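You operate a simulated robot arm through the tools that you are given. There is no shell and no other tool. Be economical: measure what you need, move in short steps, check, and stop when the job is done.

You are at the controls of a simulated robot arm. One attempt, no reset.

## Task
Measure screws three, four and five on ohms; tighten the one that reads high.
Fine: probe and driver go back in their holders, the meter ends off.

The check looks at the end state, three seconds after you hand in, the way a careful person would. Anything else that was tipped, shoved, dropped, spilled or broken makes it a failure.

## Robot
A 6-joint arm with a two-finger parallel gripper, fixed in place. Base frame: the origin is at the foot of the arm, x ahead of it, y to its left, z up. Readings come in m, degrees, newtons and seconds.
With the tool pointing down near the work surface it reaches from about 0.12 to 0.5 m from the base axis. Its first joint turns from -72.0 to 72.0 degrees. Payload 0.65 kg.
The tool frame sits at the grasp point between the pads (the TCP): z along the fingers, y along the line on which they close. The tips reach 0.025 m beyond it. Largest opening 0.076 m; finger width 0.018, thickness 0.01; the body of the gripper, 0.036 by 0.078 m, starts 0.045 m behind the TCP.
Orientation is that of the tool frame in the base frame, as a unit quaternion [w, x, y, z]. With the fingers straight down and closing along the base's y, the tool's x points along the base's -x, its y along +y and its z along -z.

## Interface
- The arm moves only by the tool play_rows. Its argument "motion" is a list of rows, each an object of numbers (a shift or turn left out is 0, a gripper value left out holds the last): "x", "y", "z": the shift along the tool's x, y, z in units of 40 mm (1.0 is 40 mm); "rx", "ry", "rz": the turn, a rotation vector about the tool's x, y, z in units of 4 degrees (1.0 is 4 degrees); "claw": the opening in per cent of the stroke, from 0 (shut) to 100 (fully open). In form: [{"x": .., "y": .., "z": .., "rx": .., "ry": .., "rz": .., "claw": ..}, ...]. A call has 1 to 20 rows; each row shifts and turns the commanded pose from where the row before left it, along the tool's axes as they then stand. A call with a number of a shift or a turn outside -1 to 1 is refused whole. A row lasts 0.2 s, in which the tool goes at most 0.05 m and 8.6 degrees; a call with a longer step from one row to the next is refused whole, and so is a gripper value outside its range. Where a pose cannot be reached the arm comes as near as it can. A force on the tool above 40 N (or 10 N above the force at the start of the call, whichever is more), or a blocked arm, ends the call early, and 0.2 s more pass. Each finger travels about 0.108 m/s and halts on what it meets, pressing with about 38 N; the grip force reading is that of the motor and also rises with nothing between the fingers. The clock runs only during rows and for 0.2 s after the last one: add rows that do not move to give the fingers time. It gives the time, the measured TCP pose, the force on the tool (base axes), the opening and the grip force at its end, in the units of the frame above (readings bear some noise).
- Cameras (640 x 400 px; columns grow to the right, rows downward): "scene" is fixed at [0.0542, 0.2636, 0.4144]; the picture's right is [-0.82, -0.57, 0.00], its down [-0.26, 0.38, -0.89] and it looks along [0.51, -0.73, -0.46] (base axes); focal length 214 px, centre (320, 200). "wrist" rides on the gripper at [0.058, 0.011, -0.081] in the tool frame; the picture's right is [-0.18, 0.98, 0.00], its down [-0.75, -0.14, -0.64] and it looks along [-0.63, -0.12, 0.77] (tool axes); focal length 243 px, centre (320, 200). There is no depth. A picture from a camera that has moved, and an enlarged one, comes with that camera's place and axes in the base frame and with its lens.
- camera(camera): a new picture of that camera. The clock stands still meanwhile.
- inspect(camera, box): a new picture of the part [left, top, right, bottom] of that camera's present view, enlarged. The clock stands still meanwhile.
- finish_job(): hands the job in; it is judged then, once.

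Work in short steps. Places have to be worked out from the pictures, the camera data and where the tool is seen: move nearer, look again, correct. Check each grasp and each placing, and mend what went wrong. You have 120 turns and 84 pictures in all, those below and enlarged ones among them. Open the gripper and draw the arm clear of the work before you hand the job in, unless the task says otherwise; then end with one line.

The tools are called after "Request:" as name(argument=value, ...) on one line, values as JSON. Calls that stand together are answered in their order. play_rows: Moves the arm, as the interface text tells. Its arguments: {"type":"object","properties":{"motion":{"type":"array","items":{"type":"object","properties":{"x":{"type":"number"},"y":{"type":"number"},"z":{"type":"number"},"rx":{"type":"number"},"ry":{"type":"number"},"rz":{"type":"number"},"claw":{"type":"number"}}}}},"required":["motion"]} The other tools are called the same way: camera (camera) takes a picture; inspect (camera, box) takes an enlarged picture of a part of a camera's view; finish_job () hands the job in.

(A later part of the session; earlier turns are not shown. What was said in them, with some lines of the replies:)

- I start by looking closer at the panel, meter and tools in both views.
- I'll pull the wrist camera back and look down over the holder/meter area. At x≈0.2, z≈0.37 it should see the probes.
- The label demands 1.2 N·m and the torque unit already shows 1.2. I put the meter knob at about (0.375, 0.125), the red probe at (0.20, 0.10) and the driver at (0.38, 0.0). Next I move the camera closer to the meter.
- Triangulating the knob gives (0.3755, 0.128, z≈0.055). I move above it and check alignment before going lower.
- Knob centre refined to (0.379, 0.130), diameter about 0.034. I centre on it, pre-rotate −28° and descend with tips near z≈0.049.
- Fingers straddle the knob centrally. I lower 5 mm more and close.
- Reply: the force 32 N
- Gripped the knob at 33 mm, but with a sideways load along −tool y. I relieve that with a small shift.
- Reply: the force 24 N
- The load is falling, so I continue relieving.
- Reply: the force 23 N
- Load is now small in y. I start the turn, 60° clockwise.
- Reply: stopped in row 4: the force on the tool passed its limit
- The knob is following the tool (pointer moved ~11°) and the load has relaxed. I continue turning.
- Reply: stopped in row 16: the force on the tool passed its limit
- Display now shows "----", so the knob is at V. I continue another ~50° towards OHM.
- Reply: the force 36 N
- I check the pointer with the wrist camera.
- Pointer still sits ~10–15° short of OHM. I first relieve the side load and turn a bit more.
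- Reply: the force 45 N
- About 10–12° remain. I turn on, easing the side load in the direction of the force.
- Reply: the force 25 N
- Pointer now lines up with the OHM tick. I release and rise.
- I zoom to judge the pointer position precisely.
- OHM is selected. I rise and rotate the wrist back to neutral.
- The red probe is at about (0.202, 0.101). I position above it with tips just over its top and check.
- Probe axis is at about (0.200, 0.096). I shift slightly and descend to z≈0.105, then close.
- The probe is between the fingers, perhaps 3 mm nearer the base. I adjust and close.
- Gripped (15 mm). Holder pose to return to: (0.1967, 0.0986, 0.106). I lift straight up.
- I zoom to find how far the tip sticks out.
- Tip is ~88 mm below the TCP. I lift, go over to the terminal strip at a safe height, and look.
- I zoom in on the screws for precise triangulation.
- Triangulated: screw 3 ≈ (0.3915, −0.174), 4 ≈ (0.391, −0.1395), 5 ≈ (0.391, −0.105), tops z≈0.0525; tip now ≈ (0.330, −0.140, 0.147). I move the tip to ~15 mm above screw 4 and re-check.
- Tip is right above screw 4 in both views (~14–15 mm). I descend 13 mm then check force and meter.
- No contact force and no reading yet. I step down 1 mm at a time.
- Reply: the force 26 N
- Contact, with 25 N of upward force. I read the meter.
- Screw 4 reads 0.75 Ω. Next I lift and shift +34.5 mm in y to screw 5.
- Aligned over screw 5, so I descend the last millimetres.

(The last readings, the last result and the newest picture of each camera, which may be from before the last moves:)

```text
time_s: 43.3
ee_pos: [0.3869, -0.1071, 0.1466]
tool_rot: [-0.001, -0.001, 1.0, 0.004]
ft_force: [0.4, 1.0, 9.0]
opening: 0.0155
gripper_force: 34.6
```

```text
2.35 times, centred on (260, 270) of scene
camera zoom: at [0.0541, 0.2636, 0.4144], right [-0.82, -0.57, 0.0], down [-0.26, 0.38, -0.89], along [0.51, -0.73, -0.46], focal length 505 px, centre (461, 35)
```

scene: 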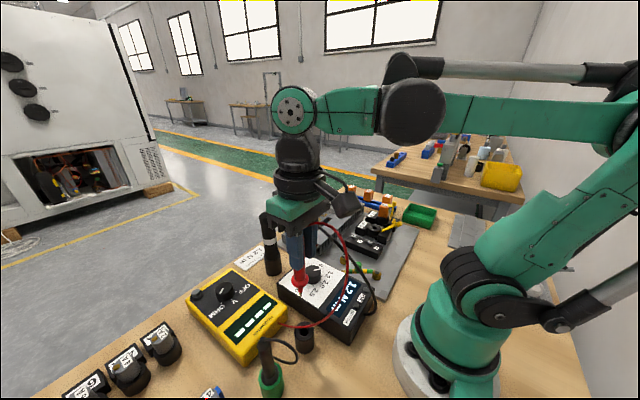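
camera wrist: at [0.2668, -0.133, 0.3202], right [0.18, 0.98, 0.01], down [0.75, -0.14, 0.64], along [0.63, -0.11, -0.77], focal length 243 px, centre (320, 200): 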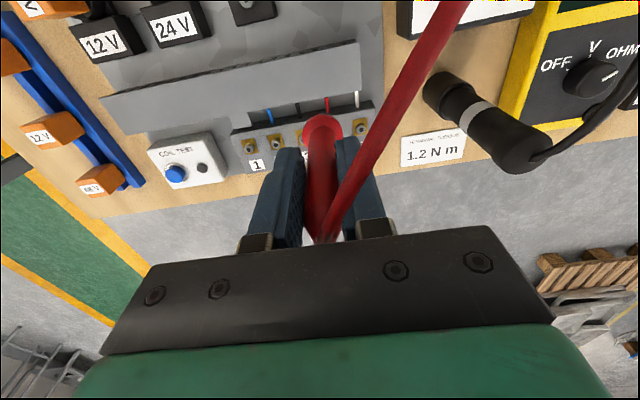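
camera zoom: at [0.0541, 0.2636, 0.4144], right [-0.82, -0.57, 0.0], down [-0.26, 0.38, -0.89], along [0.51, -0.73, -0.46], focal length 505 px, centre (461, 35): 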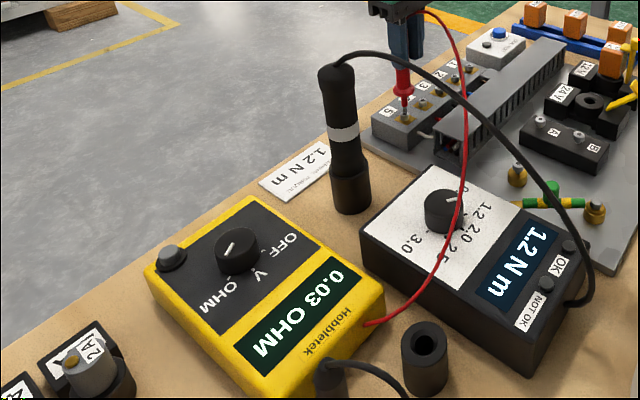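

Screw 5 reads 0.03 Ω. Now screw 3, 69 mm in −y.

Request:
play_rows(motion=[{"z": -0.4}, {"y": -0.6}, {"y": -0.6}, {"y": -0.53}, {"z": 0.33}, {}])

Request:
inspect(camera="scene", box=[270, 185, 350, 245])

Request:
inspect(camera="wrist", box=[230, 60, 390, 160])

```text
time_s: 44.7
ee_pos: [0.3862, -0.1767, 0.1478]
tool_rot: [0.0, -0.001, 1.0, 0.005]
ft_force: [0.3, -1.0, -0.5]
opening: 0.0153
gripper_force: 34.7
```

```text
6.67 times, centred on (310, 215) of scene
camera zoom: at [0.0542, 0.2636, 0.4144], right [-0.82, -0.57, 0.0], down [-0.26, 0.38, -0.89], along [0.51, -0.73, -0.46], focal length 1430 px, centre (387, 100)
```

zoom: 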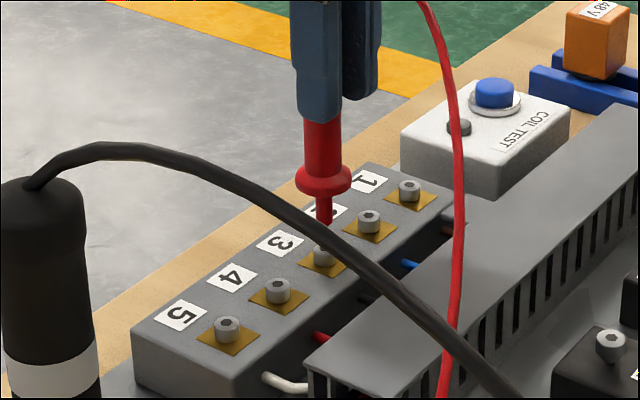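

```text
4.00 times, centred on (310, 110) of wrist
camera zoom: at [0.328, -0.1665, 0.2288], right [0.18, 0.98, 0.01], down [0.75, -0.14, 0.64], along [0.63, -0.11, -0.77], focal length 970 px, centre (360, 560)
```

zoom: 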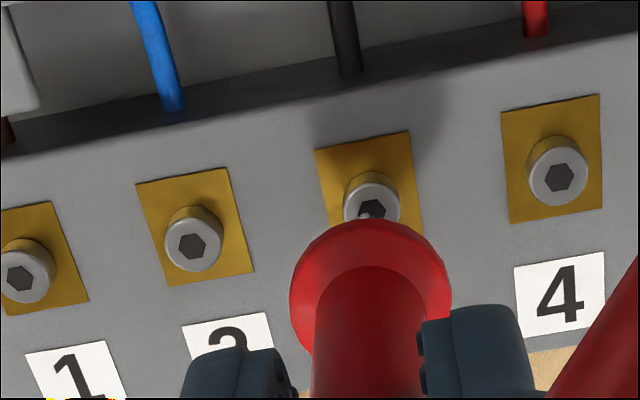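

Aligned on screw 3's head, so I descend to contact.

Request:
play_rows(motion=[{"z": 0.04}, {"z": 0.025}, {}])

Request:
inspect(camera="scene", box=[180, 185, 340, 355])

```text
time_s: 45.5
ee_pos: [0.3873, -0.1769, 0.1454]
tool_rot: [0.0, -0.001, 1.0, 0.003]
ft_force: [0.5, -0.9, 5.2]
opening: 0.0154
gripper_force: 34.4
```

```text
2.35 times, centred on (260, 270) of scene
camera zoom: at [0.0541, 0.2636, 0.4144], right [-0.82, -0.57, 0.0], down [-0.26, 0.38, -0.89], along [0.51, -0.73, -0.46], focal length 505 px, centre (461, 35)
```

zoom: 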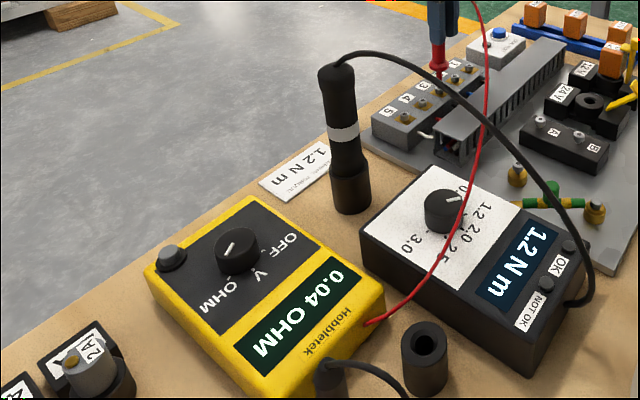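

Screw 3 reads 0.04 Ω, so screw 4 is the one to tighten. First I return the probe: lift, go back above its holder and hover.

Request:
play_rows(motion=[{"z": -0.6}, {"z": -0.9}, {"z": -0.9}, {"z": -0.9}, {"z": -0.55}, {"x": 0.8}, {"x": 0.8}, {"x": 0.8}, {"x": 0.8}, {"x": 0.8}, {"x": 0.76}, {"y": 0.9}, {"y": 0.9}, {"y": 0.9}, {"y": 0.9}, {"y": 0.9}, {"y": 0.9}, {"y": 0.9}, {"y": 0.56}, {}])

Request:
play_rows(motion=[{"z": 0.8}, {"z": 0.8}, {"z": 0.8}, {"z": 0.6}, {}])

Request:
inspect(camera="scene", box=[240, 250, 370, 370])

Request:
inspect(camera="wrist", box=[240, 20, 400, 160])

```text
time_s: 49.7
ee_pos: [0.1874, 0.1002, 0.2823]
tool_rot: [-0.001, 0.0, 1.0, 0.004]
ft_force: [-0.3, 0.1, 0.0]
opening: 0.0154
gripper_force: 34.7
out of reach, approached as far as the arm can: row 4, 5
```

```text
time_s: 50.9
ee_pos: [0.1863, 0.1021, 0.1628]
tool_rot: [-0.001, -0.001, 1.0, 0.004]
ft_force: [-1.0, -0.3, -0.9]
opening: 0.0154
gripper_force: 34.9
```

```text
3.33 times, centred on (305, 310) of scene
camera zoom: at [0.0542, 0.2636, 0.4144], right [-0.82, -0.57, 0.0], down [-0.26, 0.38, -0.89], along [0.51, -0.73, -0.46], focal length 715 px, centre (370, -167)
```

zoom: 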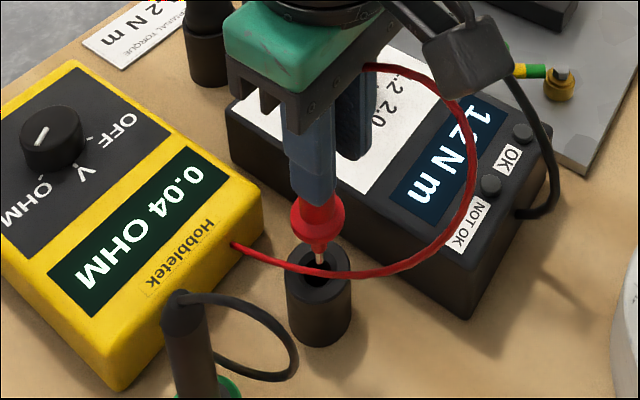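

```text
2.86 times, centred on (320, 90) of wrist
camera zoom: at [0.1278, 0.1115, 0.2426], right [0.18, 0.98, 0.01], down [0.75, -0.14, 0.64], along [0.63, -0.11, -0.77], focal length 693 px, centre (320, 514)
```

zoom: 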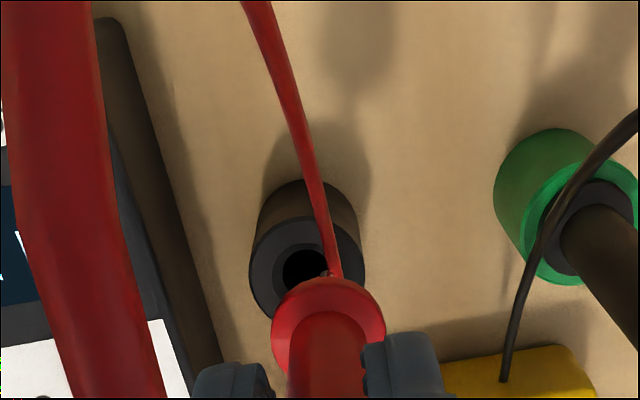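

The probe needs +10 mm x and −4.5 mm y to match the stored holder pose. I apply that and check.

Request:
play_rows(motion=[{"x": -0.26, "y": -0.11}, {}])

Request:
inspect(camera="scene", box=[270, 280, 350, 360])

Request:
inspect(camera="wrist", box=[240, 20, 400, 160])

```text
time_s: 51.5
ee_pos: [0.1971, 0.0983, 0.1623]
tool_rot: [-0.001, -0.001, 1.0, 0.004]
ft_force: [0.0, 0.5, 0.0]
opening: 0.0152
gripper_force: 35.0
```

```text
5.00 times, centred on (310, 320) of scene
camera zoom: at [0.0542, 0.2636, 0.4144], right [-0.82, -0.57, 0.0], down [-0.26, 0.38, -0.89], along [0.51, -0.73, -0.46], focal length 1072 px, centre (370, -400)
```

zoom: 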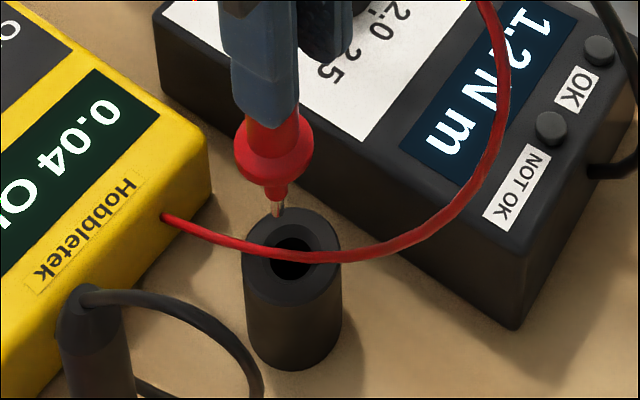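

```text
2.86 times, centred on (320, 90) of wrist
camera zoom: at [0.1384, 0.1073, 0.243], right [0.18, 0.98, 0.01], down [0.75, -0.14, 0.64], along [0.63, -0.11, -0.77], focal length 693 px, centre (320, 514)
```

zoom: 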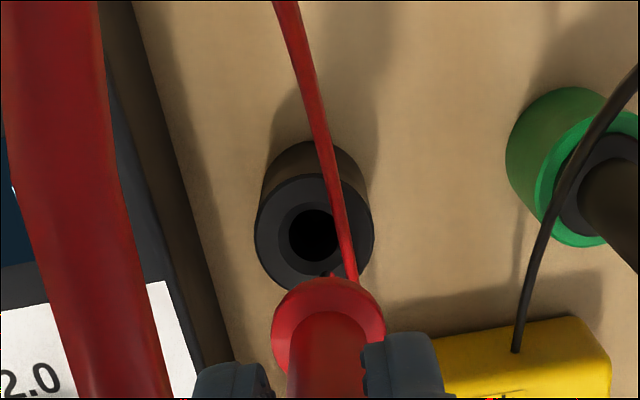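

The tip is ~7 mm beyond the hole in x, likely from slight tilt plus grip offset. I correct with 2° tilt and a small shift, then re-check.

Request:
play_rows(motion=[{"ry": 0.5, "x": 0.09}, {}])

Request:
inspect(camera="scene", box=[270, 280, 350, 360])

Request:
inspect(camera="wrist", box=[240, 20, 400, 160])

```text
time_s: 52.1
ee_pos: [0.1931, 0.0973, 0.1626]
tool_rot: [-0.019, -0.001, 1.0, 0.005]
ft_force: [-1.0, 0.7, -0.1]
opening: 0.0151
gripper_force: 34.8
```

```text
5.00 times, centred on (310, 320) of scene
camera zoom: at [0.0542, 0.2636, 0.4144], right [-0.82, -0.57, 0.0], down [-0.26, 0.38, -0.89], along [0.51, -0.73, -0.46], focal length 1072 px, centre (370, -400)
```

zoom: 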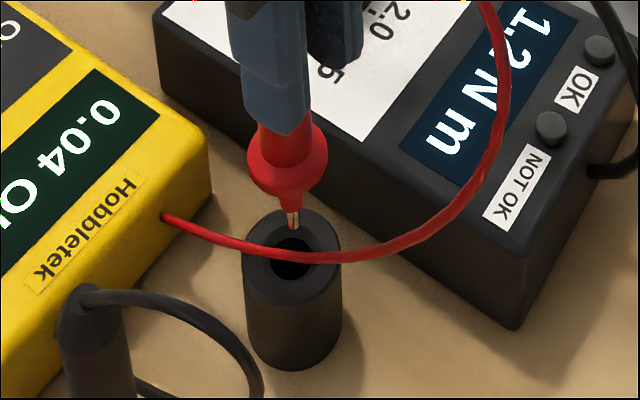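

```text
2.86 times, centred on (320, 90) of wrist
camera zoom: at [0.1377, 0.1073, 0.2451], right [0.18, 0.98, 0.0], down [0.78, -0.14, 0.61], along [0.6, -0.11, -0.79], focal length 693 px, centre (320, 514)
```

zoom: 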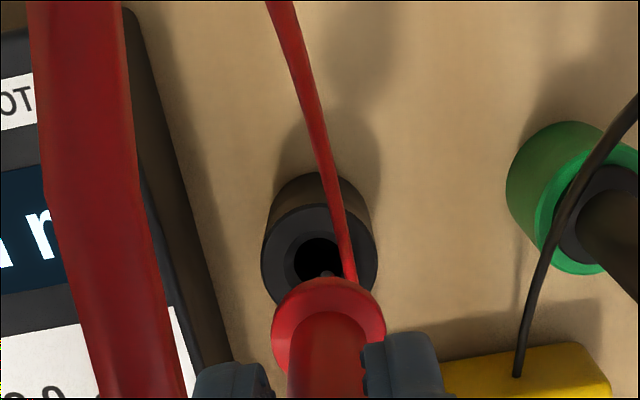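

Aligned in the scene view within ~2 mm. I descend 24 mm vertically into the hole and check the force.

Request:
play_rows(motion=[{"z": 0.3, "x": -0.012}, {"z": 0.3, "x": -0.012}, {}])

Request:
inspect(camera="scene", box=[270, 280, 350, 360])

```text
time_s: 52.9
ee_pos: [0.1946, 0.0977, 0.1391]
tool_rot: [-0.019, -0.001, 1.0, 0.005]
ft_force: [0.6, 0.2, -0.7]
opening: 0.0154
gripper_force: 34.7
```

```text
5.00 times, centred on (310, 320) of scene
camera zoom: at [0.0542, 0.2636, 0.4144], right [-0.82, -0.57, 0.0], down [-0.26, 0.38, -0.89], along [0.51, -0.73, -0.46], focal length 1072 px, centre (370, -400)
```

zoom: 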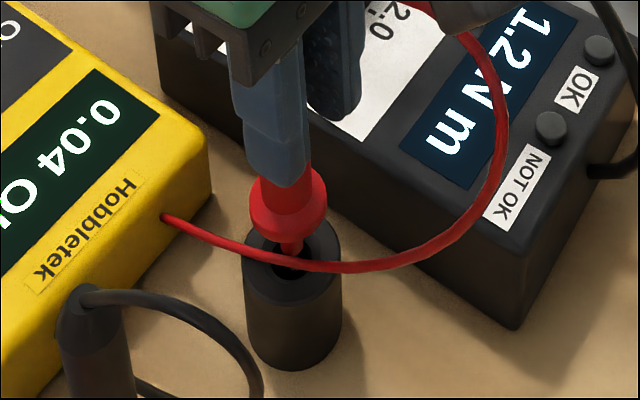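

The tip is in the hole with no force. I continue down.

Request:
play_rows(motion=[{"z": 0.3, "x": -0.012}, {"z": 0.25, "x": -0.012}, {}])

Request:
inspect(camera="scene", box=[270, 280, 350, 360])

```text
time_s: 53.7
ee_pos: [0.1947, 0.0974, 0.117]
tool_rot: [-0.019, -0.001, 1.0, 0.004]
ft_force: [5.9, -8.5, -0.7]
opening: 0.0155
gripper_force: 35.0
```

```text
5.00 times, centred on (310, 320) of scene
camera zoom: at [0.0542, 0.2636, 0.4144], right [-0.82, -0.57, 0.0], down [-0.26, 0.38, -0.89], along [0.51, -0.73, -0.46], focal length 1072 px, centre (370, -400)
```

zoom: 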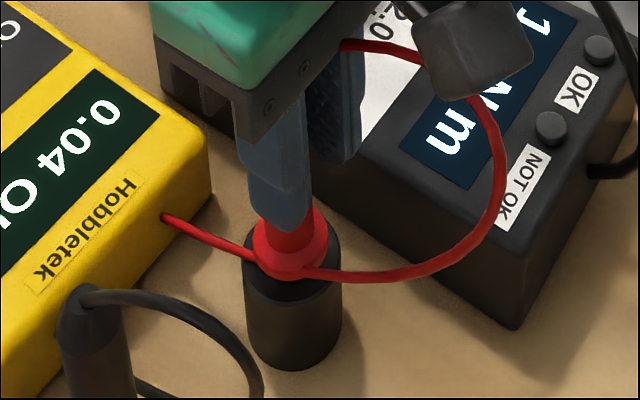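

Almost seated, with a light side load. I ease in that direction and lower the rest.

Request:
play_rows(motion=[{"z": 0.1, "x": -0.03, "y": -0.03}, {"z": 0.1, "x": -0.005}, {}])

```text
time_s: 54.5
ee_pos: [0.1952, 0.0972, 0.1098]
tool_rot: [-0.018, -0.001, 1.0, 0.005]
ft_force: [-0.8, -0.2, -0.4]
opening: 0.0151
gripper_force: 34.7
```

Request:
play_rows(motion=[{"z": 0.06}, {"z": 0.04}, {}])

Request:
inspect(camera="scene", box=[270, 280, 350, 360])

```text
time_s: 55.3
ee_pos: [0.1958, 0.0975, 0.1049]
tool_rot: [-0.019, -0.001, 1.0, 0.004]
ft_force: [-6.4, -0.6, 32.3]
opening: 0.0151
gripper_force: 35.3
```

```text
5.00 times, centred on (310, 320) of scene
camera zoom: at [0.0541, 0.2636, 0.4144], right [-0.82, -0.57, 0.0], down [-0.26, 0.38, -0.89], along [0.51, -0.73, -0.46], focal length 1072 px, centre (370, -400)
```

zoom: 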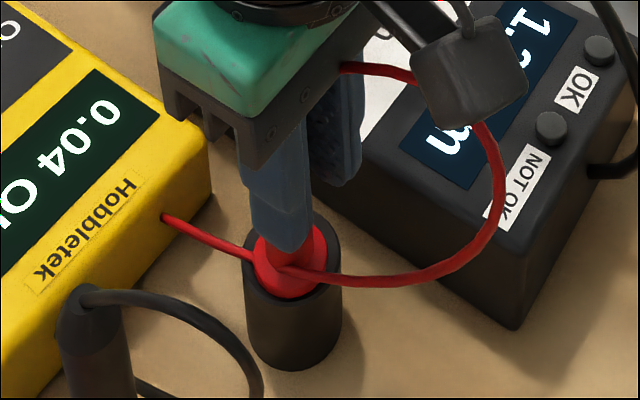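

Seated on the holder. I back off 1 mm, open and withdraw upward.

Request:
play_rows(motion=[{"z": -0.03}, {"claw": 60}, {}, {}, {"z": -0.6, "x": 0.02}, {"z": -0.8}, {"z": -0.8}, {"z": -0.8, "ry": -0.5}, {"z": -0.5}, {}])

Request:
inspect(camera="scene", box=[170, 185, 370, 385])

```text
time_s: 57.5
ee_pos: [0.1988, 0.0941, 0.2461]
tool_rot: [-0.001, -0.001, 1.0, 0.004]
ft_force: [0.1, 0.2, 0.6]
opening: 0.0456
gripper_force: 0.1
```

```text
2.00 times, centred on (270, 285) of scene
camera zoom: at [0.0542, 0.2636, 0.4144], right [-0.82, -0.57, 0.0], down [-0.26, 0.38, -0.89], along [0.51, -0.73, -0.46], focal length 429 px, centre (420, 30)
```

zoom: 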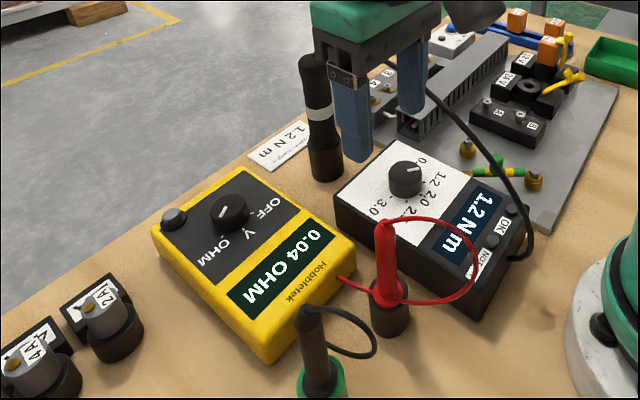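

The probe is back in its holder. I go on to the driver with a closer look.

Request:
play_rows(motion=[{"z": -0.6, "claw": 80}, {"z": -0.4, "y": -0.6}, {"y": -0.7}, {"y": -0.7}, {"x": -0.8, "y": -0.35}, {"x": -0.8}, {"x": -0.8}, {}])

Request:
camera(camera="wrist")

Request:
inspect(camera="scene", box=[220, 180, 340, 280])

```text
time_s: 59.3
ee_pos: [0.2936, 0.0002, 0.2863]
tool_rot: [-0.001, -0.001, 1.0, 0.005]
ft_force: [0.0, -0.8, -0.2]
opening: 0.0608
gripper_force: 0.0
```

```text
26 pictures are left
camera wrist: at [0.2361, 0.0108, 0.3652], right [0.18, 0.98, 0.01], down [0.75, -0.14, 0.64], along [0.63, -0.11, -0.77], focal length 243 px, centre (320, 200)
```

wrist: 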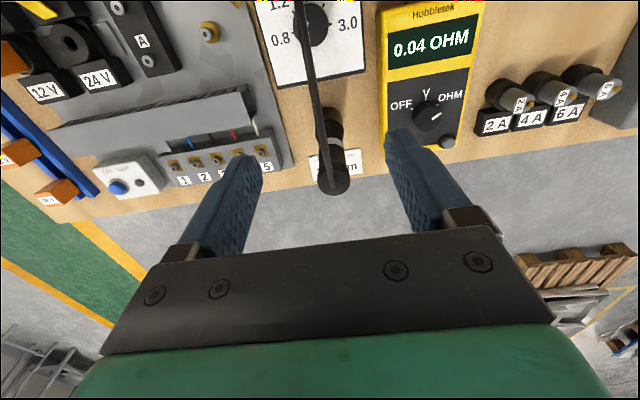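

```text
4.00 times, centred on (280, 230) of scene
camera zoom: at [0.0542, 0.2636, 0.4144], right [-0.82, -0.57, 0.0], down [-0.26, 0.38, -0.89], along [0.51, -0.73, -0.46], focal length 858 px, centre (480, 80)
```

zoom: 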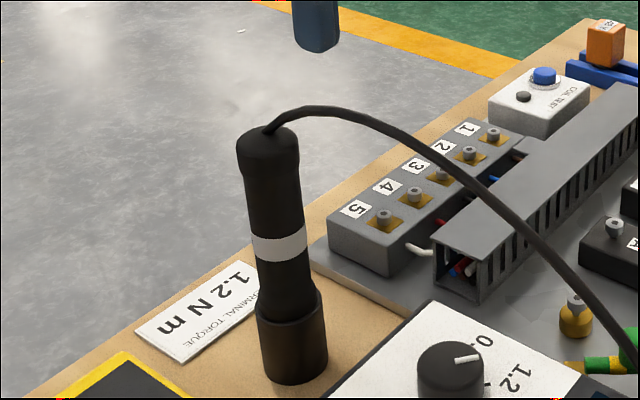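

Driver axis ≈ (0.373, 0.003), top z≈0.175. I go above and descend around it to z≈0.14.

Request:
play_rows(motion=[{"x": -0.7, "claw": 85}, {"x": -0.7, "y": 0.07}, {"x": -0.59}, {"z": 0.6}, {"z": 0.6}, {"z": 0.6}, {"z": 0.6}, {"z": 0.6}, {"z": 0.6}, {}])

Request:
camera(camera="wrist")

```text
time_s: 61.5
ee_pos: [0.3748, 0.0053, 0.141]
tool_rot: [-0.001, -0.001, 1.0, 0.005]
ft_force: [0.1, -0.8, 0.4]
opening: 0.0646
gripper_force: 0.1
```

```text
24 pictures are left
camera wrist: at [0.316, 0.0156, 0.2209], right [0.18, 0.98, 0.01], down [0.75, -0.14, 0.64], along [0.63, -0.11, -0.77], focal length 243 px, centre (320, 200)
```

wrist: 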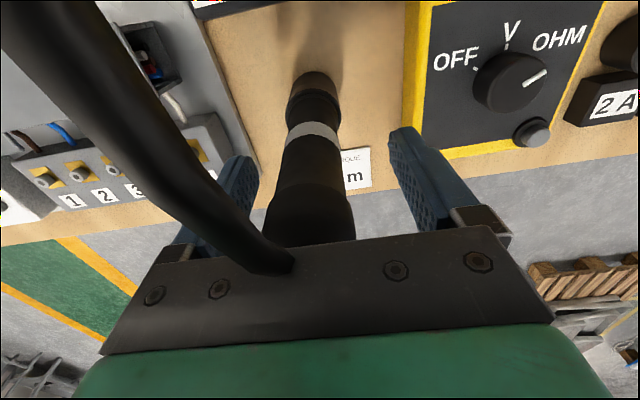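

The driver is centred between the fingers. I close on it.

Request:
play_rows(motion=[{"claw": 20}, {}, {}, {}])

```text
time_s: 62.5
ee_pos: [0.3749, 0.0054, 0.1413]
tool_rot: [-0.002, 0.0, 1.0, 0.003]
ft_force: [1.3, -15.6, -0.8]
opening: 0.0337
gripper_force: 38.4
```

Gripped at 34 mm with some side load. I relieve it, then lift straight.

Request:
play_rows(motion=[{"y": -0.03}, {}])

Request:
play_rows(motion=[{"z": -0.4}, {"z": -0.6}, {"z": -0.7}, {"z": -0.7}, {}])

Request:
inspect(camera="scene", box=[220, 130, 360, 270])

```text
time_s: 63.1
ee_pos: [0.3755, 0.0043, 0.1412]
tool_rot: [-0.001, -0.001, 1.0, 0.003]
ft_force: [-0.6, -11.0, -4.2]
opening: 0.0337
gripper_force: 38.0
```

```text
time_s: 64.3
ee_pos: [0.3758, 0.0034, 0.2382]
tool_rot: [-0.001, -0.001, 1.0, 0.004]
ft_force: [0.1, -0.4, -3.8]
opening: 0.0336
gripper_force: 37.8
```

```text
2.86 times, centred on (290, 200) of scene
camera zoom: at [0.0542, 0.2636, 0.4144], right [-0.82, -0.57, 0.0], down [-0.26, 0.38, -0.89], along [0.51, -0.73, -0.46], focal length 613 px, centre (406, 200)
```

zoom: 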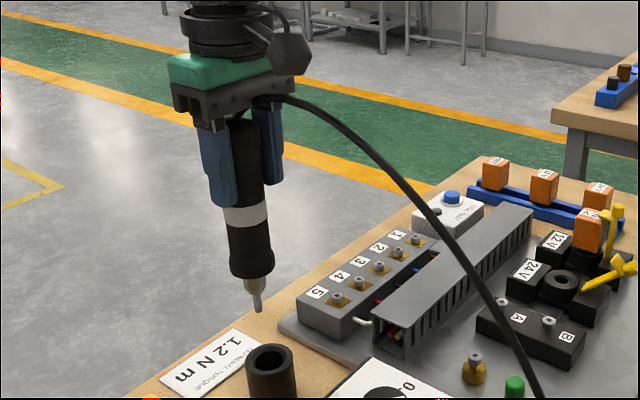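

Driver held, bit tip ~127 mm below the TCP. I pre-rotate −60° for turning range while moving over screw 4, stopping ~20 mm above it.

Request:
play_rows(motion=[{"y": -0.7}, {"y": -0.7}, {"y": -0.7}, {"y": -0.7}, {"x": -0.37, "y": -0.81}, {"rz": -1}, {"rz": -1}, {"rz": -1}, {"rz": -1}, {"rz": -1}, {"rz": -1}, {"rz": -1}, {"rz": -1}, {"rz": -1}, {"rz": -1}, {"rz": -1}, {"rz": -1}, {"rz": -1}, {"rz": -1}, {"rz": -1}])

Request:
play_rows(motion=[{"z": 0.5}, {"z": 0.45}, {}])

Request:
inspect(camera="scene", box=[270, 185, 350, 245])

Request:
inspect(camera="wrist", box=[230, 40, 410, 180])

```text
time_s: 68.5
ee_pos: [0.3895, -0.1426, 0.2358]
tool_rot: [0.0, -0.501, 0.865, 0.003]
ft_force: [-0.6, -0.7, -3.3]
opening: 0.0335
gripper_force: 38.0
```

```text
time_s: 69.3
ee_pos: [0.3892, -0.1407, 0.1971]
tool_rot: [0.001, -0.501, 0.865, 0.003]
ft_force: [-0.3, -0.7, -2.5]
opening: 0.0334
gripper_force: 38.3
```

```text
6.67 times, centred on (310, 215) of scene
camera zoom: at [0.0542, 0.2636, 0.4144], right [-0.82, -0.57, 0.0], down [-0.26, 0.38, -0.89], along [0.51, -0.73, -0.46], focal length 1430 px, centre (387, 100)
```

zoom: 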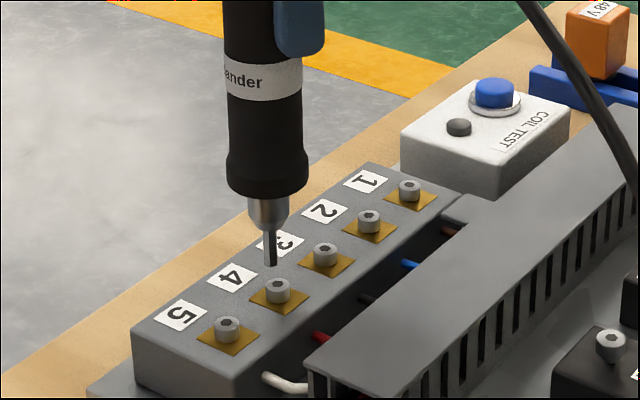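

```text
2.86 times, centred on (320, 110) of wrist
camera zoom: at [0.3502, -0.187, 0.2771], right [-0.76, 0.65, 0.01], down [0.5, 0.58, 0.65], along [0.42, 0.5, -0.76], focal length 693 px, centre (320, 457)
```

zoom: 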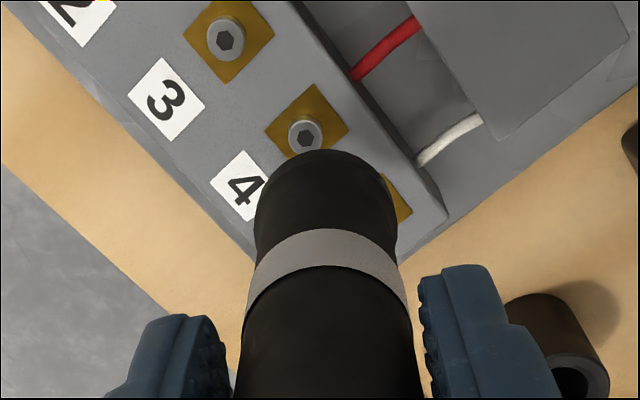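

Estimates suggest the bit is a few mm off in +y. I shift (+1.5, −4 mm), descend 9 mm and compare again.

Request:
play_rows(motion=[{"x": 0.068, "y": -0.083}, {"z": 0.225}, {}])

Request:
inspect(camera="scene", box=[280, 205, 330, 240])

```text
time_s: 70.1
ee_pos: [0.3916, -0.1441, 0.1887]
tool_rot: [0.001, -0.501, 0.865, 0.003]
ft_force: [0.2, -0.5, -3.4]
opening: 0.0335
gripper_force: 38.0
```

```text
11.43 times, centred on (305, 222) of scene
camera zoom: at [0.0542, 0.2636, 0.4144], right [-0.82, -0.57, 0.0], down [-0.26, 0.38, -0.89], along [0.51, -0.73, -0.46], focal length 2451 px, centre (491, -57)
```

zoom: 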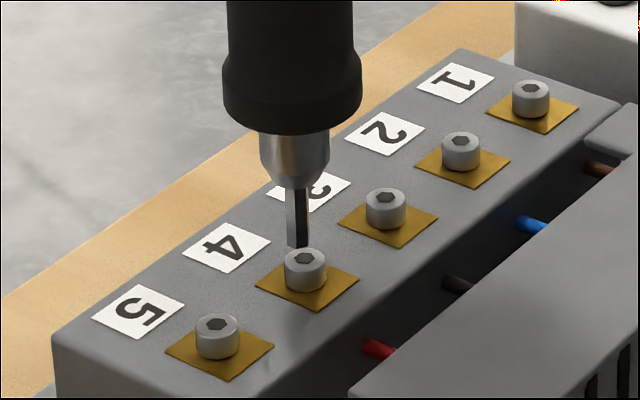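

Nearly there in the scene view (2 mm right needed). I check the depth direction with the wrist camera.

Request:
inspect(camera="wrist", box=[230, 40, 410, 180])

```text
2.86 times, centred on (320, 110) of wrist
camera zoom: at [0.352, -0.1908, 0.2683], right [-0.76, 0.65, 0.01], down [0.5, 0.58, 0.65], along [0.42, 0.5, -0.76], focal length 693 px, centre (320, 457)
```

zoom: 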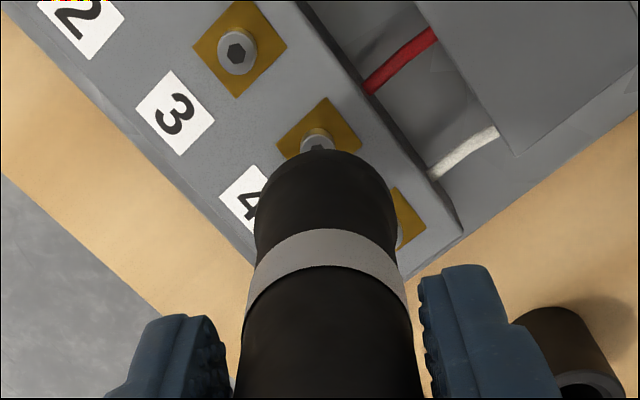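

Both views agree on a −3.3 mm y correction with ~4 mm left to the head. I shift, then descend in small steps.

Request:
play_rows(motion=[{"x": 0.072, "y": -0.041}, {"z": 0.075}, {}])

Request:
play_rows(motion=[{"z": 0.03}, {}])

Request:
inspect(camera="scene", box=[280, 205, 330, 240])

```text
time_s: 70.9
ee_pos: [0.3901, -0.1478, 0.1853]
tool_rot: [0.001, -0.501, 0.866, 0.003]
ft_force: [0.8, 0.0, -3.3]
opening: 0.0331
gripper_force: 37.7
```

```text
time_s: 71.5
ee_pos: [0.3915, -0.1481, 0.1841]
tool_rot: [0.001, -0.501, 0.865, 0.003]
ft_force: [-0.4, -0.3, -2.9]
opening: 0.0335
gripper_force: 38.1
```

```text
11.43 times, centred on (305, 222) of scene
camera zoom: at [0.0542, 0.2636, 0.4144], right [-0.82, -0.57, 0.0], down [-0.26, 0.38, -0.89], along [0.51, -0.73, -0.46], focal length 2451 px, centre (491, -57)
```

zoom: 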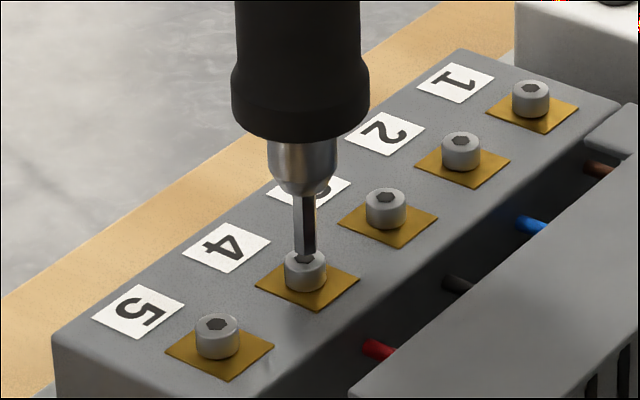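

Well aligned. I keep stepping down to contact.

Request:
play_rows(motion=[{"z": 0.03}, {}])

Request:
play_rows(motion=[{"z": 0.03}, {}])

```text
time_s: 72.1
ee_pos: [0.3899, -0.1491, 0.1852]
tool_rot: [0.002, -0.501, 0.866, 0.004]
ft_force: [0.7, -0.2, -3.8]
opening: 0.0332
gripper_force: 37.2
```

```text
time_s: 72.7
ee_pos: [0.3905, -0.1485, 0.1822]
tool_rot: [0.0, -0.501, 0.866, 0.004]
ft_force: [-0.1, 0.3, -3.5]
opening: 0.0332
gripper_force: 38.0
```

Request:
play_rows(motion=[{"z": 0.04}, {}])

Request:
play_rows(motion=[{"z": 0.04}, {}])

```text
time_s: 73.3
ee_pos: [0.3922, -0.1484, 0.1815]
tool_rot: [0.002, -0.5, 0.866, 0.004]
ft_force: [0.1, 0.3, 11.8]
opening: 0.0335
gripper_force: 37.8
stopped in row 2: the force on the tool passed its limit (the readings are from after the stop); the commanded pose is now the measured one
```

```text
time_s: 73.7
ee_pos: [0.39, -0.1486, 0.1818]
tool_rot: [0.002, -0.501, 0.865, 0.003]
ft_force: [0.9, -0.8, 13.4]
opening: 0.0335
gripper_force: 38.3
stopped in row 1: the force on the tool passed its limit (the readings are from after the stop); the commanded pose is now the measured one
```

Contact at z≈0.1815 with ~13 N holding. I start turning clockwise.

Request:
play_rows(motion=[{"rz": 0.8}, {"rz": 0.8}, {"rz": 0.8}, {"rz": 0.8}, {"rz": 0.8}, {"rz": 0.8}, {"rz": 0.8}, {"rz": 0.8}, {}])

Request:
inspect(camera="scene", box=[260, 190, 390, 330])

```text
time_s: 75.7
ee_pos: [0.3918, -0.1485, 0.1822]
tool_rot: [0.0, -0.297, 0.955, 0.005]
ft_force: [-10.2, 9.2, 33.0]
opening: 0.0339
gripper_force: 38.3
```

```text
2.86 times, centred on (325, 260) of scene
camera zoom: at [0.054, 0.2637, 0.4144], right [-0.82, -0.57, 0.0], down [-0.26, 0.38, -0.89], along [0.51, -0.73, -0.46], focal length 613 px, centre (306, 29)
```

zoom: 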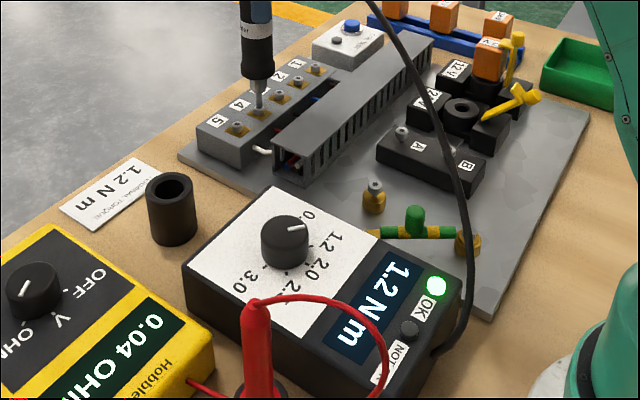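

The OK lamp is lit, so screw 4 is at 1.2 N·m. I lift straight off, rotate back to neutral and go over the driver holder.

Request:
play_rows(motion=[{"z": -0.3}, {"z": -0.6}, {"z": -0.7}, {"rz": 0.96}, {"rz": 0.96}, {"rz": 0.96}, {"rz": 0.96}, {"rz": 0.96}, {"rz": 0.96}, {"rz": 0.96}, {"rz": 0.96}, {"rz": 0.95}, {}])

```text
time_s: 78.5
ee_pos: [0.3914, -0.149, 0.2458]
tool_rot: [0.001, 0.001, 1.0, 0.005]
ft_force: [0.1, 0.1, -3.1]
opening: 0.0333
gripper_force: 37.6
```

Now over the holder: I move to (0.3758, 0.0036), lower to z≈0.205 and check.

Request:
play_rows(motion=[{"y": 0.8}, {"y": 0.8}, {"y": 0.8}, {"y": 0.8}, {"y": 0.62, "x": 0.39}, {"z": 0.5}, {"z": 0.5}, {}])

Request:
inspect(camera="scene", box=[230, 200, 320, 280])

Request:
inspect(camera="wrist", box=[230, 40, 410, 180])

```text
time_s: 80.2
ee_pos: [0.3751, 0.0051, 0.2071]
tool_rot: [0.0, 0.0, 1.0, 0.004]
ft_force: [-0.3, -0.2, -3.8]
opening: 0.0336
gripper_force: 37.9
```

```text
5.00 times, centred on (275, 240) of scene
camera zoom: at [0.0542, 0.2636, 0.4144], right [-0.82, -0.57, 0.0], down [-0.26, 0.38, -0.89], along [0.51, -0.73, -0.46], focal length 1072 px, centre (545, 0)
```

zoom: 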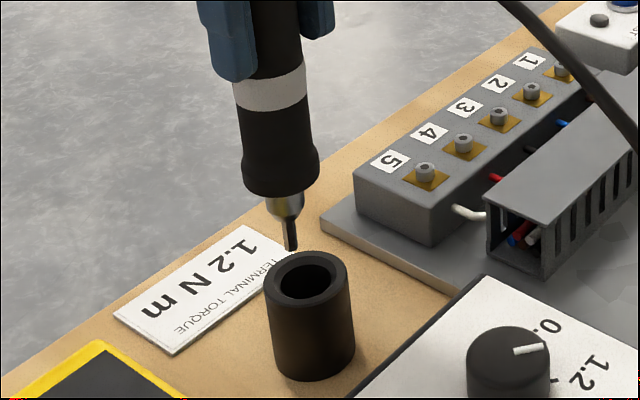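

```text
2.86 times, centred on (320, 110) of wrist
camera zoom: at [0.3161, 0.0146, 0.2864], right [0.18, 0.98, 0.01], down [0.75, -0.15, 0.64], along [0.63, -0.11, -0.77], focal length 693 px, centre (320, 457)
```

zoom: 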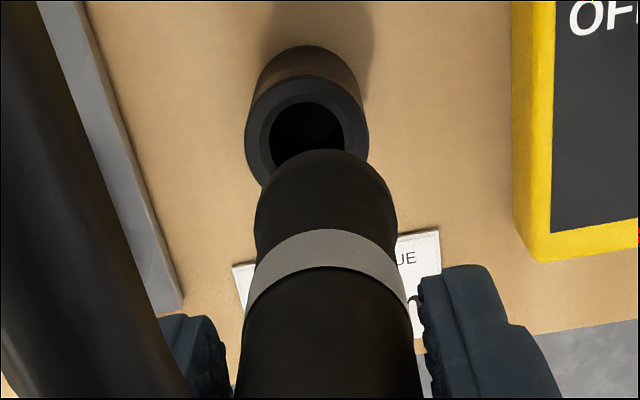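

Both views show the bit ~(+2, +5.5) mm off the hole centre. I correct and lower 45 mm.

Request:
play_rows(motion=[{"x": 0.05, "y": -0.14}, {}, {"z": 0.4}, {"z": 0.4}, {"z": 0.3}, {}])

Request:
inspect(camera="scene", box=[230, 200, 320, 280])

```text
time_s: 81.7
ee_pos: [0.3733, -0.0031, 0.1619]
tool_rot: [0.0, 0.0, 1.0, 0.004]
ft_force: [0.9, 0.3, -2.4]
opening: 0.0339
gripper_force: 38.3
```

```text
5.00 times, centred on (275, 240) of scene
camera zoom: at [0.0542, 0.2636, 0.4144], right [-0.82, -0.57, 0.0], down [-0.26, 0.38, -0.89], along [0.51, -0.73, -0.46], focal length 1072 px, centre (545, 0)
```

zoom: 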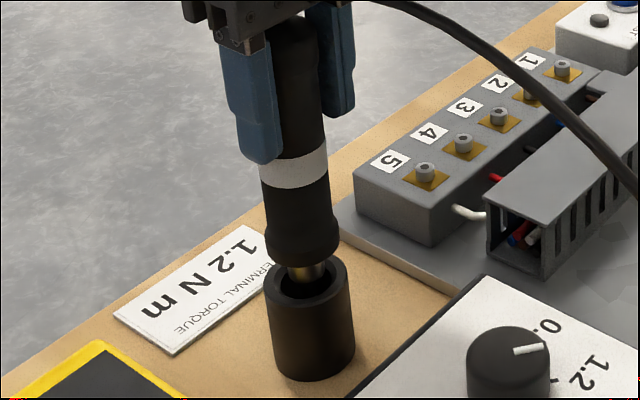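

The bit is in the holder without contact. I lower further, watching force.

Request:
play_rows(motion=[{"z": 0.2}, {"z": 0.15}, {}])

Request:
play_rows(motion=[{"z": 0.08}, {}])

```text
time_s: 82.5
ee_pos: [0.3739, 0.001, 0.1486]
tool_rot: [0.0, 0.0, 1.0, 0.004]
ft_force: [-0.3, -0.1, -3.6]
opening: 0.0335
gripper_force: 38.5
```

```text
time_s: 83.0
ee_pos: [0.3749, -0.0014, 0.1457]
tool_rot: [-0.001, 0.0, 1.0, 0.005]
ft_force: [0.5, -0.4, -3.1]
opening: 0.0335
gripper_force: 37.8
```

Request:
play_rows(motion=[{"z": 0.06}, {}])

Request:
play_rows(motion=[{"z": 0.05}, {}])

Request:
inspect(camera="scene", box=[230, 200, 320, 280])

```text
time_s: 83.7
ee_pos: [0.3734, -0.0011, 0.144]
tool_rot: [0.0, 0.0, 1.0, 0.005]
ft_force: [0.4, 0.4, -2.8]
opening: 0.0333
gripper_force: 38.0
```

```text
time_s: 84.2
ee_pos: [0.3736, -0.0003, 0.1422]
tool_rot: [0.0, -0.001, 1.0, 0.005]
ft_force: [1.3, -0.3, -4.4]
opening: 0.0334
gripper_force: 37.8
```

```text
5.00 times, centred on (275, 240) of scene
camera zoom: at [0.0542, 0.2636, 0.4144], right [-0.82, -0.57, 0.0], down [-0.26, 0.38, -0.89], along [0.51, -0.73, -0.46], focal length 1072 px, centre (545, 0)
```

zoom: 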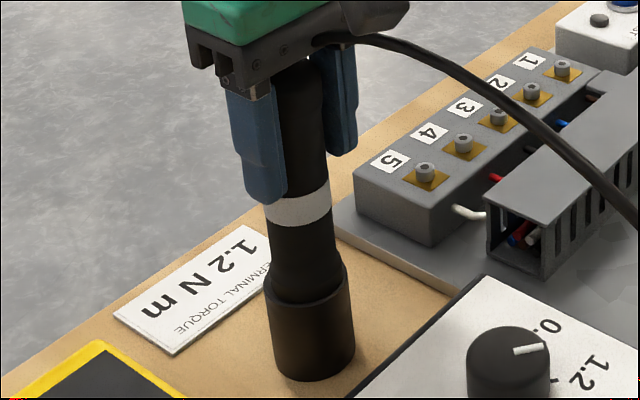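

Sliding in properly; it needs ~2–3 mm more.

Request:
play_rows(motion=[{"z": 0.05}, {}])

Request:
play_rows(motion=[{"z": 0.04}, {}])

```text
time_s: 84.7
ee_pos: [0.3741, -0.0011, 0.1407]
tool_rot: [0.0, 0.0, 1.0, 0.004]
ft_force: [0.4, 0.5, 10.5]
opening: 0.0335
gripper_force: 37.8
stopped in row 2: the force on the tool passed its limit (the readings are from after the stop); the commanded pose is now the measured one
```

```text
time_s: 85.1
ee_pos: [0.3734, 0.0, 0.1416]
tool_rot: [-0.001, 0.0, 1.0, 0.005]
ft_force: [0.1, 1.1, 11.0]
opening: 0.0338
gripper_force: 38.3
stopped in row 1: the force on the tool passed its limit (the readings are from after the stop); the commanded pose is now the measured one
```

Seated at the original height. I open and withdraw upward.

Request:
play_rows(motion=[{"claw": 85}, {}, {}, {"z": -0.5}, {"z": -0.7}, {"z": -0.7}, {"z": -0.6}, {}])

Request:
inspect(camera="scene", box=[150, 180, 370, 380])

```text
time_s: 86.9
ee_pos: [0.3722, -0.0021, 0.2417]
tool_rot: [-0.002, -0.001, 1.0, 0.004]
ft_force: [-0.3, -0.4, -0.1]
opening: 0.0648
gripper_force: 0.1
```

```text
2.00 times, centred on (260, 280) of scene
camera zoom: at [0.0542, 0.2636, 0.4144], right [-0.82, -0.57, 0.0], down [-0.26, 0.38, -0.89], along [0.51, -0.73, -0.46], focal length 429 px, centre (440, 40)
```

zoom: 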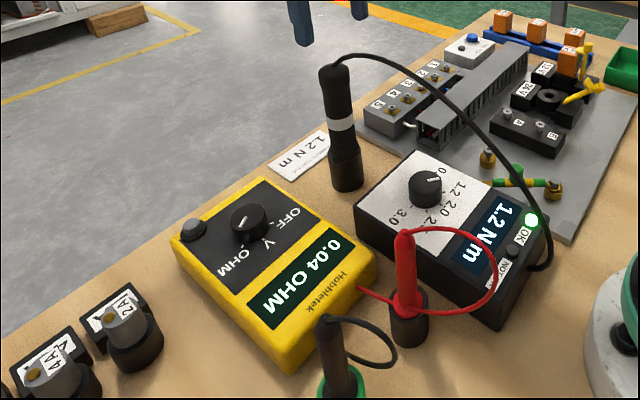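

Driver and probe are both seated. Next is turning the meter off: I go over the knob, rotating to +96° so I can turn back counter-clockwise.

Request:
play_rows(motion=[{"y": 0.83, "claw": 80}, {"y": 0.83}, {"y": 0.83}, {"y": 0.81, "x": -0.22}, {"rz": 1}, {"rz": 1}, {"rz": 1}, {"rz": 1}, {"rz": 1}, {"rz": 1}, {"rz": 1}, {"rz": 1}, {"rz": 1}, {"rz": 1}, {"rz": 1}, {"rz": 1}, {"rz": 1}, {"rz": 1}, {"rz": 1}, {"rz": 1}])

Request:
play_rows(motion=[{"rz": 1}, {"rz": 1}, {"rz": 1}, {"rz": 1}, {"rz": 1}, {"rz": 1}, {"rz": 1}, {"rz": 1}, {"z": 0.8}, {"z": 0.8}, {"z": 0.8}, {}])

Request:
camera(camera="wrist")

```text
time_s: 91.1
ee_pos: [0.3825, 0.131, 0.2413]
tool_rot: [-0.002, 0.531, 0.848, 0.003]
ft_force: [-0.4, -0.1, 0.3]
opening: 0.0612
gripper_force: 0.2
```

```text
time_s: 93.7
ee_pos: [0.3817, 0.1308, 0.1455]
tool_rot: [-0.004, 0.744, 0.668, 0.003]
ft_force: [-0.1, 0.5, 0.3]
opening: 0.061
gripper_force: 0.1
```

```text
11 pictures are left
camera wrist: at [0.3987, 0.1864, 0.2259], right [0.96, -0.29, 0.0], down [-0.22, -0.74, 0.64], along [-0.18, -0.61, -0.77], focal length 243 px, centre (320, 200)
```

wrist: 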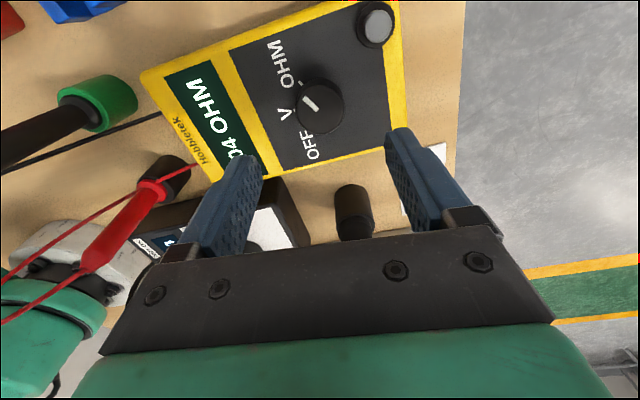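

Centred over the knob as before. I descend and close.

Request:
play_rows(motion=[{"z": 0.6}, {"z": 0.6}, {"z": 0.4}, {"z": 0.27}, {"claw": 20}, {}, {}, {}])

```text
time_s: 95.5
ee_pos: [0.3821, 0.1313, 0.0704]
tool_rot: [-0.004, 0.743, 0.669, 0.003]
ft_force: [-4.5, -0.1, -7.4]
opening: 0.033
gripper_force: 44.8
```

Gripped with low side load. I turn counter-clockwise.

Request:
play_rows(motion=[{"rz": -0.7}, {"rz": -0.7}, {"rz": -0.7}, {"rz": -0.7}, {"rz": -0.7}, {"rz": -0.7}, {"rz": -0.7}, {"rz": -0.7}, {"rz": -0.7}, {"rz": -0.7}, {"rz": -0.7}, {"rz": -0.7}, {"rz": -0.7}, {"rz": -0.7}, {"rz": -0.7}, {"rz": -0.7}, {"rz": -0.7}, {"rz": -0.7}, {"rz": -0.7}])

```text
time_s: 99.5
ee_pos: [0.3799, 0.1316, 0.0711]
tool_rot: [-0.005, 0.364, 0.931, 0.001]
ft_force: [-35.2, -11.9, -8.1]
opening: 0.0329
gripper_force: 45.0
```

Side load is building, so I ease along it and keep turning.

Request:
play_rows(motion=[{"x": 0.02, "y": -0.045}, {"rz": -0.7}, {"rz": -0.7}, {"rz": -0.7}, {"rz": -0.7}, {"rz": -0.7}, {"rz": -0.7}, {"rz": -0.7}, {"rz": -0.7}, {"rz": -0.7}, {"rz": -0.7}, {"rz": -0.7}, {"rz": -0.7}, {"rz": -0.7}, {"rz": -0.7}, {"rz": -0.7}])

```text
time_s: 102.9
ee_pos: [0.3791, 0.1294, 0.0713]
tool_rot: [-0.001, 0.007, 1.0, 0.002]
ft_force: [-8.6, -31.8, 19.8]
opening: 0.0329
gripper_force: 44.8
```

Request:
play_rows(motion=[{"x": 0.01, "y": -0.045}, {"rz": -0.7}, {"rz": -0.7}, {"rz": -0.7}, {"rz": -0.7}, {"rz": -0.7}, {"rz": -0.7}, {"rz": -0.7}, {"rz": -0.7}, {"rz": -0.7}, {}])

Request:
inspect(camera="wrist", box=[200, 30, 440, 230])

Request:
inspect(camera="scene", box=[150, 200, 310, 360])

```text
time_s: 105.3
ee_pos: [0.3799, 0.1286, 0.0697]
tool_rot: [0.002, -0.212, 0.977, 0.002]
ft_force: [21.7, -15.2, 5.0]
opening: 0.0329
gripper_force: 45.1
```

```text
2.00 times, centred on (320, 130) of wrist
camera zoom: at [0.3216, 0.1142, 0.1504], right [-0.24, 0.97, 0.01], down [0.74, 0.18, 0.65], along [0.63, 0.16, -0.76], focal length 485 px, centre (320, 340)
```

zoom: 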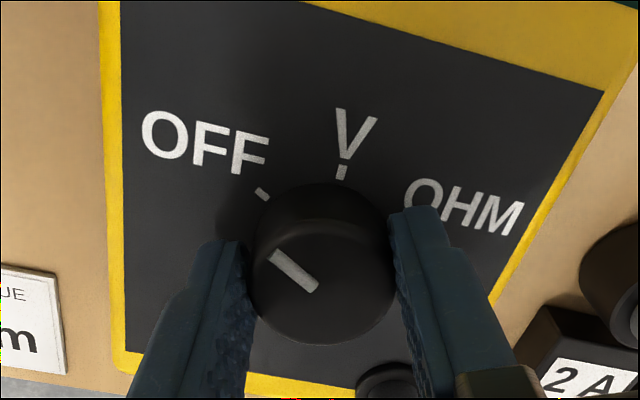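

```text
2.50 times, centred on (230, 280) of scene
camera zoom: at [0.0542, 0.2636, 0.4144], right [-0.82, -0.57, 0.0], down [-0.26, 0.38, -0.89], along [0.51, -0.73, -0.46], focal length 536 px, centre (545, 0)
```

zoom: 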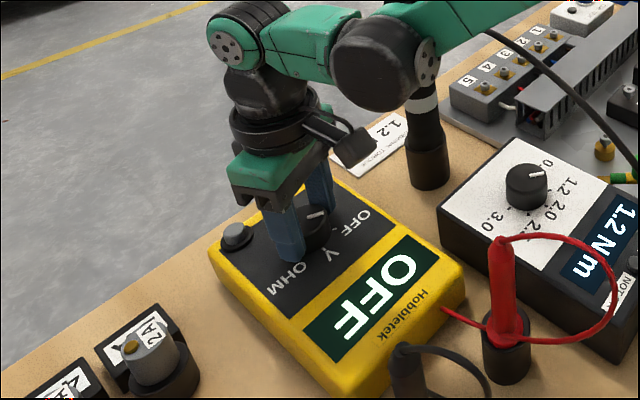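

Display shows OFF and the pointer is on its tick. I release and rise clear.

Request:
play_rows(motion=[{"claw": 80}, {}, {}, {"z": -0.4}, {"z": -0.8}, {"z": -0.8}, {"z": -0.8}, {"z": -0.8}, {"z": -0.6}, {}])

Request:
play_rows(motion=[{"rz": 1, "claw": 100}, {"rz": 1}, {"rz": 1}, {"rz": 1}, {"rz": 1}, {"rz": 1}, {"z": -0.8}, {"x": 0.6}, {"x": 0.6}, {}])

Request:
camera(camera="scene")

Request:
inspect(camera="scene", box=[150, 180, 370, 380])

```text
time_s: 107.5
ee_pos: [0.3795, 0.129, 0.2402]
tool_rot: [-0.001, -0.212, 0.977, 0.005]
ft_force: [-0.1, -0.3, -0.3]
opening: 0.0607
gripper_force: 0.0
```

```text
time_s: 109.7
ee_pos: [0.3318, 0.1271, 0.2705]
tool_rot: [-0.001, -0.004, 1.0, 0.004]
ft_force: [-0.1, 0.0, -0.7]
opening: 0.076
gripper_force: 0.1
```

```text
8 pictures are left
```

scene: 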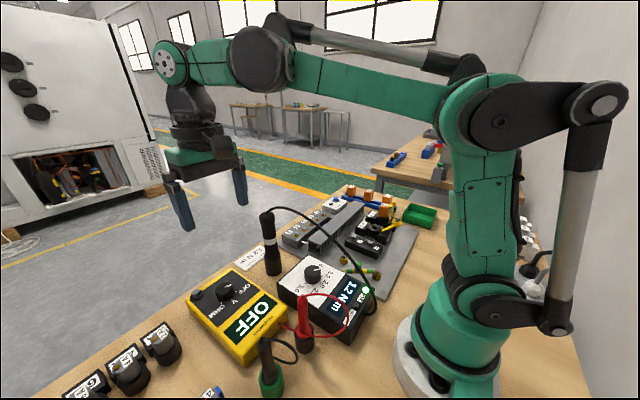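

```text
2.00 times, centred on (260, 280) of scene
camera zoom: at [0.0541, 0.2636, 0.4144], right [-0.82, -0.57, 0.0], down [-0.26, 0.38, -0.89], along [0.51, -0.73, -0.46], focal length 429 px, centre (440, 40)
```

zoom: 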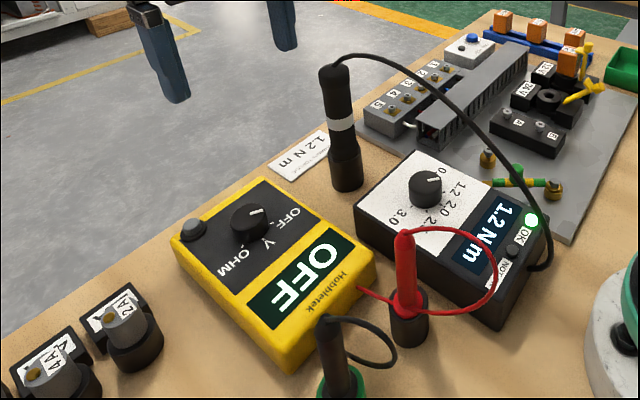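

The meter is off, the probe and driver are in their holders, the OK lamp is lit and nothing else has moved. I hand the job in.

Request:
finish_job()

```text
The job is handed in.
```

Screw 4 was the one reading high at 0.75 Ω (screw 3 read 0.04 Ω, screw 5 read 0.03 Ω); I tightened it at 1.2 N·m until the OK lamp lit but did not re-measure it, and the probe and driver are back in their holders with the meter off.
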